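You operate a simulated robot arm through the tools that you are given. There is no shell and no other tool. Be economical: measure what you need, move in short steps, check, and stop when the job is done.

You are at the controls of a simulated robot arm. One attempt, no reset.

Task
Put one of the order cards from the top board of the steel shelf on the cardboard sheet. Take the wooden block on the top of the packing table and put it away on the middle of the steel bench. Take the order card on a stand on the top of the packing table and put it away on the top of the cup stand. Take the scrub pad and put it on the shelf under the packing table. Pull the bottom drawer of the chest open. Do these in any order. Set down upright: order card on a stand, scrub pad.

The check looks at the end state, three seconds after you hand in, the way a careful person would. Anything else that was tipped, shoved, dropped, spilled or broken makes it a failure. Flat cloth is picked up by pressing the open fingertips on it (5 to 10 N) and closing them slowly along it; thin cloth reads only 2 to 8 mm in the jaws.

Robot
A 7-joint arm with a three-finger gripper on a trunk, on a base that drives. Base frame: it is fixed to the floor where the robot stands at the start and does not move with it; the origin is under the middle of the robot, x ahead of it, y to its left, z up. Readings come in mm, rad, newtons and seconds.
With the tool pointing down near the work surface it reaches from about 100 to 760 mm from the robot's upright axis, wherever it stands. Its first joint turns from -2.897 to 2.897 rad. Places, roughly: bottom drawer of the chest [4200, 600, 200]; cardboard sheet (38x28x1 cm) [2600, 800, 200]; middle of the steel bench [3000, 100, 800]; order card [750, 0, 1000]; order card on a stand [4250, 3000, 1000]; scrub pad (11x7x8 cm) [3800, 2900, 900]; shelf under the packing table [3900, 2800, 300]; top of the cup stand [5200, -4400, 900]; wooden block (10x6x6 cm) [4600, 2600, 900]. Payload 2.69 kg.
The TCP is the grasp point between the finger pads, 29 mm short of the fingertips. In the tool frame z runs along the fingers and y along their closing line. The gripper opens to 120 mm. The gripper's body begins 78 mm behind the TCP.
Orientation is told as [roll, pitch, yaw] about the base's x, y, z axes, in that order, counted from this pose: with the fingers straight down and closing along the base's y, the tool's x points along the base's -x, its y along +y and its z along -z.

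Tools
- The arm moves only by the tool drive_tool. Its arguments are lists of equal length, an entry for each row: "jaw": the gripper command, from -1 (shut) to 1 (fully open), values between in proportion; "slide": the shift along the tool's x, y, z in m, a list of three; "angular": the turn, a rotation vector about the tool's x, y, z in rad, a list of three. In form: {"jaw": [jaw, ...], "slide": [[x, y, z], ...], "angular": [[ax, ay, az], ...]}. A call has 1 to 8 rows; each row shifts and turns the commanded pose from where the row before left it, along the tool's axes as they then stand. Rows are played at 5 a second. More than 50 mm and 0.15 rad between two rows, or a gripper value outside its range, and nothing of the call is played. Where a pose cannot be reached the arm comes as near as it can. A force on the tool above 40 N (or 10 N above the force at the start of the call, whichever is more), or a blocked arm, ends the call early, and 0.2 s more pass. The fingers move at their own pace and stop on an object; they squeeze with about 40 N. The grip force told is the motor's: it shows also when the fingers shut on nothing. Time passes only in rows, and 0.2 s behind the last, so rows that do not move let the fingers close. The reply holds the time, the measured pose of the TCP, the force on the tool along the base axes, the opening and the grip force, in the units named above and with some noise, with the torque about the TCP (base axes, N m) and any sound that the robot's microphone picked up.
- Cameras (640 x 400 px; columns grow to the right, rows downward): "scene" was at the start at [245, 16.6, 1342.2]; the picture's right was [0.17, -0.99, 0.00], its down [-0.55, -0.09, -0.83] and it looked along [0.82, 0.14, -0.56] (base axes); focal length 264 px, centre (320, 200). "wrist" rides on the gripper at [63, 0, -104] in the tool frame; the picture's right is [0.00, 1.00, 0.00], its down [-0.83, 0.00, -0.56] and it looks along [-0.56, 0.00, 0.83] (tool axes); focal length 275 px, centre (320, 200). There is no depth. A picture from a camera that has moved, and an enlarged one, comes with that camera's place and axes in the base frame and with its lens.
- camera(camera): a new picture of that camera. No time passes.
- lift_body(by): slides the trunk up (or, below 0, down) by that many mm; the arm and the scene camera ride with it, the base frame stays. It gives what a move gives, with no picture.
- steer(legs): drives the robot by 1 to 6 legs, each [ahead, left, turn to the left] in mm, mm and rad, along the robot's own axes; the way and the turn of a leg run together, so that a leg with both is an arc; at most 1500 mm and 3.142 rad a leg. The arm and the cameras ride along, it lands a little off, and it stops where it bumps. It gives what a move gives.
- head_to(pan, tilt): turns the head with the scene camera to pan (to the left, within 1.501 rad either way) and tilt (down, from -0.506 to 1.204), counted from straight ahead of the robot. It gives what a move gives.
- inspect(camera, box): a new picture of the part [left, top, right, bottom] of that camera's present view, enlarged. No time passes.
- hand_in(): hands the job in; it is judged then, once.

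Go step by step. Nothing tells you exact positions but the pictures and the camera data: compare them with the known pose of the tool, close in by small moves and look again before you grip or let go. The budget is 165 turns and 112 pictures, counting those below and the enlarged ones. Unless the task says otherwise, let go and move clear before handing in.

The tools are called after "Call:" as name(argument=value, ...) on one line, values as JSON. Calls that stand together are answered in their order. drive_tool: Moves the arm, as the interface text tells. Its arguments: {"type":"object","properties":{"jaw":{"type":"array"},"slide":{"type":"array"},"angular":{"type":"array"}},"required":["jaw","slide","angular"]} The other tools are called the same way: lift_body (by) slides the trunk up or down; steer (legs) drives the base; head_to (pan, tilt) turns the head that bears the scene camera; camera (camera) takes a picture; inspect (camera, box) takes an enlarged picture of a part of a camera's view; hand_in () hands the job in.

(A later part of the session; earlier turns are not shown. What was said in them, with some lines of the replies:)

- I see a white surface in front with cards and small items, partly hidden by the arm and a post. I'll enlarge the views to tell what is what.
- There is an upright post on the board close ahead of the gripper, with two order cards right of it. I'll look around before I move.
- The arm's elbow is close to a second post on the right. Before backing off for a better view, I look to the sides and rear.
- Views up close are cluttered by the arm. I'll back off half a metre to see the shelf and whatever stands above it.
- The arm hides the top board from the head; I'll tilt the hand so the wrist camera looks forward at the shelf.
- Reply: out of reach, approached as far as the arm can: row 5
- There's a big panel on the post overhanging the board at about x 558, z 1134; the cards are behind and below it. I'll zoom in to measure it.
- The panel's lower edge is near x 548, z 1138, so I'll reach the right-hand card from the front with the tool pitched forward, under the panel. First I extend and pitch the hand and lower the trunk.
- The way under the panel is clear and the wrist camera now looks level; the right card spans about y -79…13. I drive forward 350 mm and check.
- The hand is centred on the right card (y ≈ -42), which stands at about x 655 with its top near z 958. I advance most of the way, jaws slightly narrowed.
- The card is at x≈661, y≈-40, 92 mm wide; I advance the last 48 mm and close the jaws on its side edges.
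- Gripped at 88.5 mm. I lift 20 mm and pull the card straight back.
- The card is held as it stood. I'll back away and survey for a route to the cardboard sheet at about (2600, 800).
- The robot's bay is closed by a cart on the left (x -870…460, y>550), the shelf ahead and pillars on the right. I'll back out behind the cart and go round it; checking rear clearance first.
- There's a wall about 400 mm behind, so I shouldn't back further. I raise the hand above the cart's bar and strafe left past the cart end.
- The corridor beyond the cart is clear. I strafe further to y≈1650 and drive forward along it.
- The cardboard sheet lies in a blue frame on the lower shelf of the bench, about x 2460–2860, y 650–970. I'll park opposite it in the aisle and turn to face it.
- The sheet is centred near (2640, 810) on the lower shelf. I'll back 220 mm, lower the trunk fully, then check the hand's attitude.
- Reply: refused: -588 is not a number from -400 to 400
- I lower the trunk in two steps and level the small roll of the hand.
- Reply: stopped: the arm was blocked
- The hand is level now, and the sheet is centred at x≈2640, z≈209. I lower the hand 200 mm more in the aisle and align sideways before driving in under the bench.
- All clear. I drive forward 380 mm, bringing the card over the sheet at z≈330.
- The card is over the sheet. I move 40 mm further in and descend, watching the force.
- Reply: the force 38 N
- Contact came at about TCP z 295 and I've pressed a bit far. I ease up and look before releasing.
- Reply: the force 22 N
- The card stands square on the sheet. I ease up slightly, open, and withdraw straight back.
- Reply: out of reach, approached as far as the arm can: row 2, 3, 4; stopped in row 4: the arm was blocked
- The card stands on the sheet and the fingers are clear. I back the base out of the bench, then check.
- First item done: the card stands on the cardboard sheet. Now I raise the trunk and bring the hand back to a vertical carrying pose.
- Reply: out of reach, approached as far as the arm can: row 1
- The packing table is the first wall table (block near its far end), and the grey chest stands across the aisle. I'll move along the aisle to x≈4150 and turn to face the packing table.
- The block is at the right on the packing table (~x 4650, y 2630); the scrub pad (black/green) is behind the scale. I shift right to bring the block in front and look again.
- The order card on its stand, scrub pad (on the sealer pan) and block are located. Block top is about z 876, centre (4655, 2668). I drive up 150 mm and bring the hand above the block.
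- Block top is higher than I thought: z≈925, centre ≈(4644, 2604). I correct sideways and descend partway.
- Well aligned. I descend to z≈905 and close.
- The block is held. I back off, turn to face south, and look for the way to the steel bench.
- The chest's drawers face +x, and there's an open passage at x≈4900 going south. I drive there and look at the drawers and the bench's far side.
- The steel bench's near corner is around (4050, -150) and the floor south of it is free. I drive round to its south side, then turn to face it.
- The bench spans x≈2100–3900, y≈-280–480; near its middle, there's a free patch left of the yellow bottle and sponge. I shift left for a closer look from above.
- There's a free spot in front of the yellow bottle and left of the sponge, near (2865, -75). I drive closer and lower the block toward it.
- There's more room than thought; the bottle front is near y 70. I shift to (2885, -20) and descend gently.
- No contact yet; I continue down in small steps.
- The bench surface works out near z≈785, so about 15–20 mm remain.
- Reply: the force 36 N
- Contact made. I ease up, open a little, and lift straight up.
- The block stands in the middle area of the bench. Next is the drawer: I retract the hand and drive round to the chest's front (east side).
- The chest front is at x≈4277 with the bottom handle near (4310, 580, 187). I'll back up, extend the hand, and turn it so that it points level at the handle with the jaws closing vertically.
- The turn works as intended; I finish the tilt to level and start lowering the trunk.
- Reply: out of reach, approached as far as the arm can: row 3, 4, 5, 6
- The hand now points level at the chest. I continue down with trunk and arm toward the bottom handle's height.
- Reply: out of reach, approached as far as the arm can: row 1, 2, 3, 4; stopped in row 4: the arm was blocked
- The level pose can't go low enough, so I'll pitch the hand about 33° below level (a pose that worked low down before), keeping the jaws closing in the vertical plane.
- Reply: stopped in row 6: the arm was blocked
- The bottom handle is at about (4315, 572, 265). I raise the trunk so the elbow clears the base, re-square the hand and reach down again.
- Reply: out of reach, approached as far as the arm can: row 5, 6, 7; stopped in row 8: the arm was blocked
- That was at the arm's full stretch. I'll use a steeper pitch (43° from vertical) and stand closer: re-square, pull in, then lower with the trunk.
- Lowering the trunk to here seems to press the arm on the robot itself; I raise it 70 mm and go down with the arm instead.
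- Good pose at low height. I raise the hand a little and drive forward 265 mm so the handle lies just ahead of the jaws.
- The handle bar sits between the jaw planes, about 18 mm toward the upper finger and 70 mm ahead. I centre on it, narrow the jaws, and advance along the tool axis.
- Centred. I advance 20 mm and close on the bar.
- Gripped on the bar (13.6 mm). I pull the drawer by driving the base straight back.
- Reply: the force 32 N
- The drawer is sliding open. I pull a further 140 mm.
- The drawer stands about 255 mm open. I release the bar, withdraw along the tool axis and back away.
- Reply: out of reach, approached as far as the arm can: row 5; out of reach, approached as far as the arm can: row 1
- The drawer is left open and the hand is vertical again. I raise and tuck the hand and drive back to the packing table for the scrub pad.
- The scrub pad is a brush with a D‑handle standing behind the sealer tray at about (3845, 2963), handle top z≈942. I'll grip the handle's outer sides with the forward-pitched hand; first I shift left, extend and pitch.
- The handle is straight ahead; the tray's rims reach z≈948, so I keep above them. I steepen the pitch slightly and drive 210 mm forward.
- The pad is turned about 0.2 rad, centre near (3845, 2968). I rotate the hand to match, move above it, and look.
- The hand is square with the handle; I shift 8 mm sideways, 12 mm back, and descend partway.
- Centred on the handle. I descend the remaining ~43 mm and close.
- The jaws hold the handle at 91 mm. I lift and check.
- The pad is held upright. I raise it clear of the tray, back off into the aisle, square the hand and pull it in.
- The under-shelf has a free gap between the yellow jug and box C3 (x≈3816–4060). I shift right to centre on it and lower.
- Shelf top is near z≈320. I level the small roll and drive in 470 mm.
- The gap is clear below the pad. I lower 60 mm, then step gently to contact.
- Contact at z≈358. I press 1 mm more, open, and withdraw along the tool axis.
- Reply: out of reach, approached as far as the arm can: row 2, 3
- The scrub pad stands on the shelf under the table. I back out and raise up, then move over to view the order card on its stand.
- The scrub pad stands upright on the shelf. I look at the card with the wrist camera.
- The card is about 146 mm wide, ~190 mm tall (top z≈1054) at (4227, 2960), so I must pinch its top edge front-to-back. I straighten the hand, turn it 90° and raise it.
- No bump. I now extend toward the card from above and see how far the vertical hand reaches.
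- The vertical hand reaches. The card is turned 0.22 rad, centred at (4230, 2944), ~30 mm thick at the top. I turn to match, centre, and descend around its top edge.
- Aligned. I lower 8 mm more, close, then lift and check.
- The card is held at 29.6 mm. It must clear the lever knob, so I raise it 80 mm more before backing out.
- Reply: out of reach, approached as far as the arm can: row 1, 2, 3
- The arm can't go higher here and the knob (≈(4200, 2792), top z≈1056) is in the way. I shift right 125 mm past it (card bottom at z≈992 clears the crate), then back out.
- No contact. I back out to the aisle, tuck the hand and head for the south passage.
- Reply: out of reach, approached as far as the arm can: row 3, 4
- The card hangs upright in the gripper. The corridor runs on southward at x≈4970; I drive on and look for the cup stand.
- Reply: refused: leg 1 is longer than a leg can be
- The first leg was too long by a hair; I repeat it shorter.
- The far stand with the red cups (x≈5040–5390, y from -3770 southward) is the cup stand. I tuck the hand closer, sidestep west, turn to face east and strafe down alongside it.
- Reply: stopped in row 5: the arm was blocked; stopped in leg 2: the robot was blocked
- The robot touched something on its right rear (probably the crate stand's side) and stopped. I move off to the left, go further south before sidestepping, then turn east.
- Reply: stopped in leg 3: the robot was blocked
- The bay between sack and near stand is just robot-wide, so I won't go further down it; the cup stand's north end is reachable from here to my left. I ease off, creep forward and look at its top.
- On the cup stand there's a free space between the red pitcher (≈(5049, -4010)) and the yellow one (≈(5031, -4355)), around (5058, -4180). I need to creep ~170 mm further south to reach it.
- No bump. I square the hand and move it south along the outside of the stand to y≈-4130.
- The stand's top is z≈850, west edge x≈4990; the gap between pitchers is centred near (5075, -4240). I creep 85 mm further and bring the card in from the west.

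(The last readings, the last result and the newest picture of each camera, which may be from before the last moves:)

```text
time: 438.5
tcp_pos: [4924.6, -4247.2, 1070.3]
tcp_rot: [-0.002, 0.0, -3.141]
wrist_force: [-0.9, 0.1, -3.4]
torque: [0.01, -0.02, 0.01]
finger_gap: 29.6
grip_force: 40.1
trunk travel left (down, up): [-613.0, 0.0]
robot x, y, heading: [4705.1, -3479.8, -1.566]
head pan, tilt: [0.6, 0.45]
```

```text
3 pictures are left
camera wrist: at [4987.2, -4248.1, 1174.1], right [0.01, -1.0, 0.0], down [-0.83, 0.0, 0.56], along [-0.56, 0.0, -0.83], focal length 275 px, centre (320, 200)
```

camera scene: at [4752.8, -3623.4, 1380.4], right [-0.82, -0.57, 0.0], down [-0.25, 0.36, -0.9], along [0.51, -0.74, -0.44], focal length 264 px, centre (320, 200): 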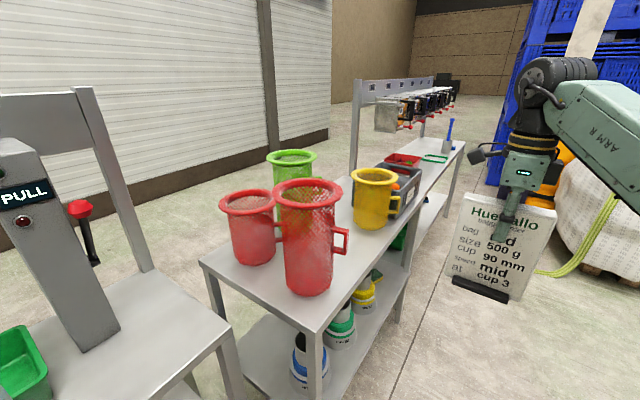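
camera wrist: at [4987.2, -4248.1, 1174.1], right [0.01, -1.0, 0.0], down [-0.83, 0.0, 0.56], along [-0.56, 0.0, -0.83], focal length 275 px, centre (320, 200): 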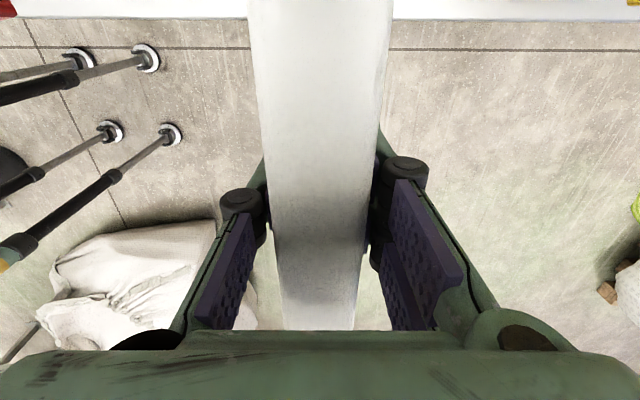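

The way in is clear on both sides. I slide the card another 150 mm east over the stand.

Call:
drive_tool(jaw=[-1, -1, -1, -1, -1], slide=[[0.038, -0.002, 0.006], [0.038, -0.002, 0.006], [0.038, -0.002, 0.006], [0.036, -0.002, 0.006], [0, 0, 0]], angular=[[0, 0, 0], [0, 0, 0], [0, 0, 0], [0, 0, 0], [0, 0, 0]])

Call:
camera(camera="scene")

```text
time: 439.7
tcp_pos: [5075.4, -4238.0, 1047.8]
tcp_rot: [-0.001, 0.001, -3.139]
wrist_force: [0.1, -0.2, -2.2]
torque: [0.03, -0.02, 0.01]
finger_gap: 29.6
grip_force: 40.0
trunk travel left (down, up): [-613.0, 0.0]
robot x, y, heading: [4701.6, -3475.2, -1.565]
head pan, tilt: [0.6, 0.45]
```

```text
2 pictures are left
camera scene: at [4755.9, -3708.6, 1380.4], right [-0.82, -0.57, 0.0], down [-0.25, 0.36, -0.9], along [0.51, -0.74, -0.44], focal length 264 px, centre (320, 200)
```

scene: 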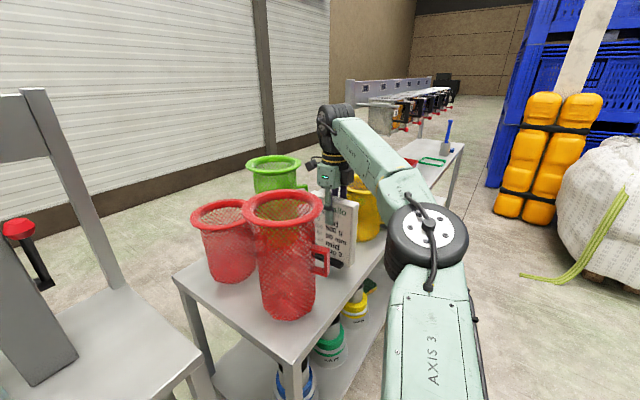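

The card is positioned between the pitchers. I lower it gently.

Call:
drive_tool(jaw=[-1, -1, -1, -1], slide=[[0, 0, 0.01], [0, 0, 0.006], [0, 0, 0.004], [0, 0, 0.003]], angular=[[0, 0, 0], [0, 0, 0], [0, 0, 0], [0, 0, 0]])

Call:
drive_tool(jaw=[-1, -1, -1], slide=[[0, 0, 0.002], [0, 0, 0.002], [0, 0, 0.002]], angular=[[0, 0, 0], [0, 0, 0], [0, 0, 0]])

Call:
drive_tool(jaw=[-1, -1], slide=[[0, 0, 0.002], [0, 0, 0.002]], angular=[[0, 0, 0], [0, 0, 0]])

```text
time: 440.7
tcp_pos: [5075.0, -4237.5, 1023.3]
tcp_rot: [0.0, -0.001, -3.14]
wrist_force: [0.1, 0.6, -2.7]
torque: [-0.04, 0.02, 0.0]
finger_gap: 29.5
grip_force: 40.1
trunk travel left (down, up): [-613.0, 0.0]
robot x, y, heading: [4700.9, -3479.5, -1.57]
head pan, tilt: [0.6, 0.45]
```

```text
time: 441.5
tcp_pos: [5074.6, -4239.6, 1015.1]
tcp_rot: [-0.002, 0.0, -3.14]
wrist_force: [-0.5, 0.7, -3.3]
torque: [0.02, 0.03, -0.02]
finger_gap: 29.5
grip_force: 39.9
trunk travel left (down, up): [-613.0, 0.0]
robot x, y, heading: [4704.3, -3477.1, -1.567]
head pan, tilt: [0.6, 0.45]
```

```text
time: 442.1
tcp_pos: [5074.3, -4238.1, 1011.3]
tcp_rot: [-0.001, 0.001, -3.141]
wrist_force: [-0.9, -0.3, -4.1]
torque: [0.04, 0.01, 0.0]
finger_gap: 29.7
grip_force: 39.5
trunk travel left (down, up): [-613.0, 0.0]
robot x, y, heading: [4701.2, -3479.3, -1.565]
head pan, tilt: [0.6, 0.45]
```

Call:
drive_tool(jaw=[-1, -1, -1], slide=[[0, 0, 0.002], [0, 0, 0.002], [0, 0, 0.002]], angular=[[0, 0, 0], [0, 0, 0], [0, 0, 0]])

Call:
drive_tool(jaw=[-1, -1, -1], slide=[[0, 0, 0.002], [0, 0, 0.002], [0, 0, 0.002]], angular=[[0, 0, 0], [0, 0, 0], [0, 0, 0]])

```text
time: 442.9
tcp_pos: [5074.0, -4236.8, 1010.5]
tcp_rot: [0.005, 0.003, -3.138]
wrist_force: [2.7, -5.2, 18.6]
torque: [-0.11, 0.78, 0.18]
finger_gap: 29.8
grip_force: 39.2
trunk travel left (down, up): [-613.0, 0.0]
robot x, y, heading: [4701.8, -3480.0, -1.563]
head pan, tilt: [0.6, 0.45]
```

```text
time: 443.5
tcp_pos: [5074.4, -4238.1, 1009.1]
tcp_rot: [0.007, 0.007, -3.14]
wrist_force: [-1.3, 0.4, 14.7]
torque: [0.38, 0.75, 0.1]
finger_gap: 29.5
grip_force: 40.3
trunk travel left (down, up): [-613.0, 0.0]
robot x, y, heading: [4701.3, -3479.6, -1.572]
head pan, tilt: [0.6, 0.45]
stopped in row 3: the force on the tool passed its limit at 42 N (the readings are from after the stop); the commanded pose is now the measured one
```

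Contact. I open slightly and lift straight up off the card.

Call:
drive_tool(jaw=[-0.4, -0.2, -0.1, -0.1], slide=[[0, 0, -0.001], [0, 0, 0], [0, 0, 0], [0, 0, 0]], angular=[[0, 0, 0], [0, 0, 0], [0, 0, 0], [0, 0, 0]])

Call:
drive_tool(jaw=[-0.1, -0.1, -0.1, -0.1, -0.1], slide=[[0, 0, -0.015], [0, 0, -0.03], [0, 0, -0.04], [0, 0, -0.04], [0, 0, 0]], angular=[[0, 0, 0], [0, 0, 0], [0, 0, 0], [0, 0, 0], [0, 0, 0]])

Call:
camera(camera="scene")

```text
time: 444.5
tcp_pos: [5073.8, -4239.4, 1008.4]
tcp_rot: [0.006, 0.006, -3.14]
wrist_force: [-1.1, 0.1, 0.0]
torque: [-0.02, 0.03, -0.03]
finger_gap: 54.0
grip_force: 0.1
trunk travel left (down, up): [-613.0, 0.0]
robot x, y, heading: [4705.2, -3475.9, -1.567]
head pan, tilt: [0.6, 0.45]
```

```text
time: 445.7
tcp_pos: [5073.1, -4232.7, 1132.2]
tcp_rot: [0.006, 0.005, -3.139]
wrist_force: [-0.4, 0.0, -0.1]
torque: [0.02, -0.02, 0.0]
finger_gap: 54.0
grip_force: 0.0
out of reach, approached as far as the arm can: row 4
trunk travel left (down, up): [-613.0, 0.0]
robot x, y, heading: [4699.3, -3475.8, -1.566]
head pan, tilt: [0.6, 0.45]
```

```text
1 pictures are left
camera scene: at [4756.0, -3708.9, 1380.4], right [-0.82, -0.57, 0.0], down [-0.25, 0.36, -0.9], along [0.51, -0.74, -0.44], focal length 264 px, centre (320, 200)
```

scene: 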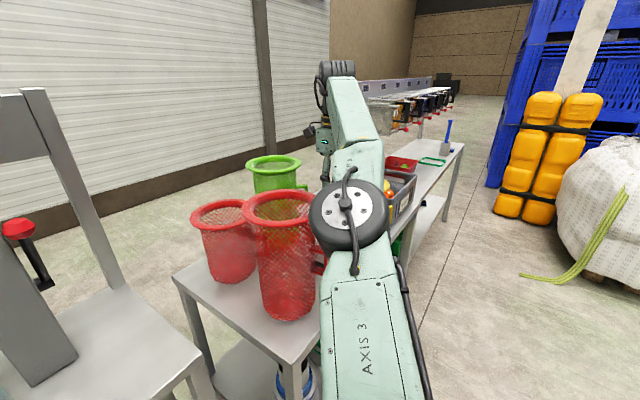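

The card is released and the fingers are above it. I move the hand back west out of the gap and take the last look.

Call:
drive_tool(jaw=[-0.1, -0.1, -0.1, -0.1, -0.1, -0.1, -0.1, -0.1], slide=[[-0.045, 0, 0], [-0.045, 0, 0], [-0.045, 0, 0], [-0.045, 0, 0], [-0.045, 0, 0], [-0.045, 0, 0], [-0.045, 0, 0], [-0.045, -0.01, 0]], angular=[[0, 0, 0], [0, 0, 0], [0, 0, 0], [0, 0, 0], [0, 0, 0], [0, 0, 0], [0, 0, 0], [0, 0, 0]])

Call:
camera(camera="scene")

```text
time: 447.5
tcp_pos: [4714.1, -4224.6, 1129.3]
tcp_rot: [0.005, 0.007, -3.14]
wrist_force: [0.3, -0.4, 0.7]
torque: [0.02, -0.05, -0.02]
finger_gap: 54.1
grip_force: 0.0
trunk travel left (down, up): [-613.0, 0.0]
robot x, y, heading: [4700.0, -3484.5, -1.564]
head pan, tilt: [0.6, 0.45]
```

```text
0 pictures are left
camera scene: at [4755.5, -3708.1, 1380.6], right [-0.82, -0.57, 0.0], down [-0.25, 0.36, -0.9], along [0.51, -0.74, -0.43], focal length 264 px, centre (320, 200)
```

scene: 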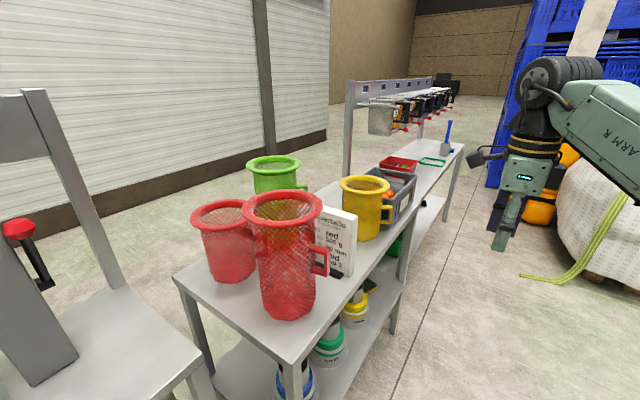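

The card stands upright on the cup stand between the pitchers and the hand is clear, so all five jobs look done. I hand in.

Call:
hand_in()

```text
The job is handed in.
```

All five jobs were carried out and handed in, but I don't know the verdict. The base was also blocked twice on the way to the cup stand, probably by a crate stand and then a large sack, and I had no pictures left to confirm that neither had moved.

- **Order card:** it stands upright on the cardboard sheet.
- **Wooden block:** it is on the middle part of the steel bench, about 115 mm in x and 120 mm in y from the point you gave.
- **Order card on a stand:** it stands upright on the cup stand, between the red and yellow pitchers.
- **Scrub pad:** it stands upright on the shelf under the packing table.
- **Bottom drawer:** it is open about 255 mm.
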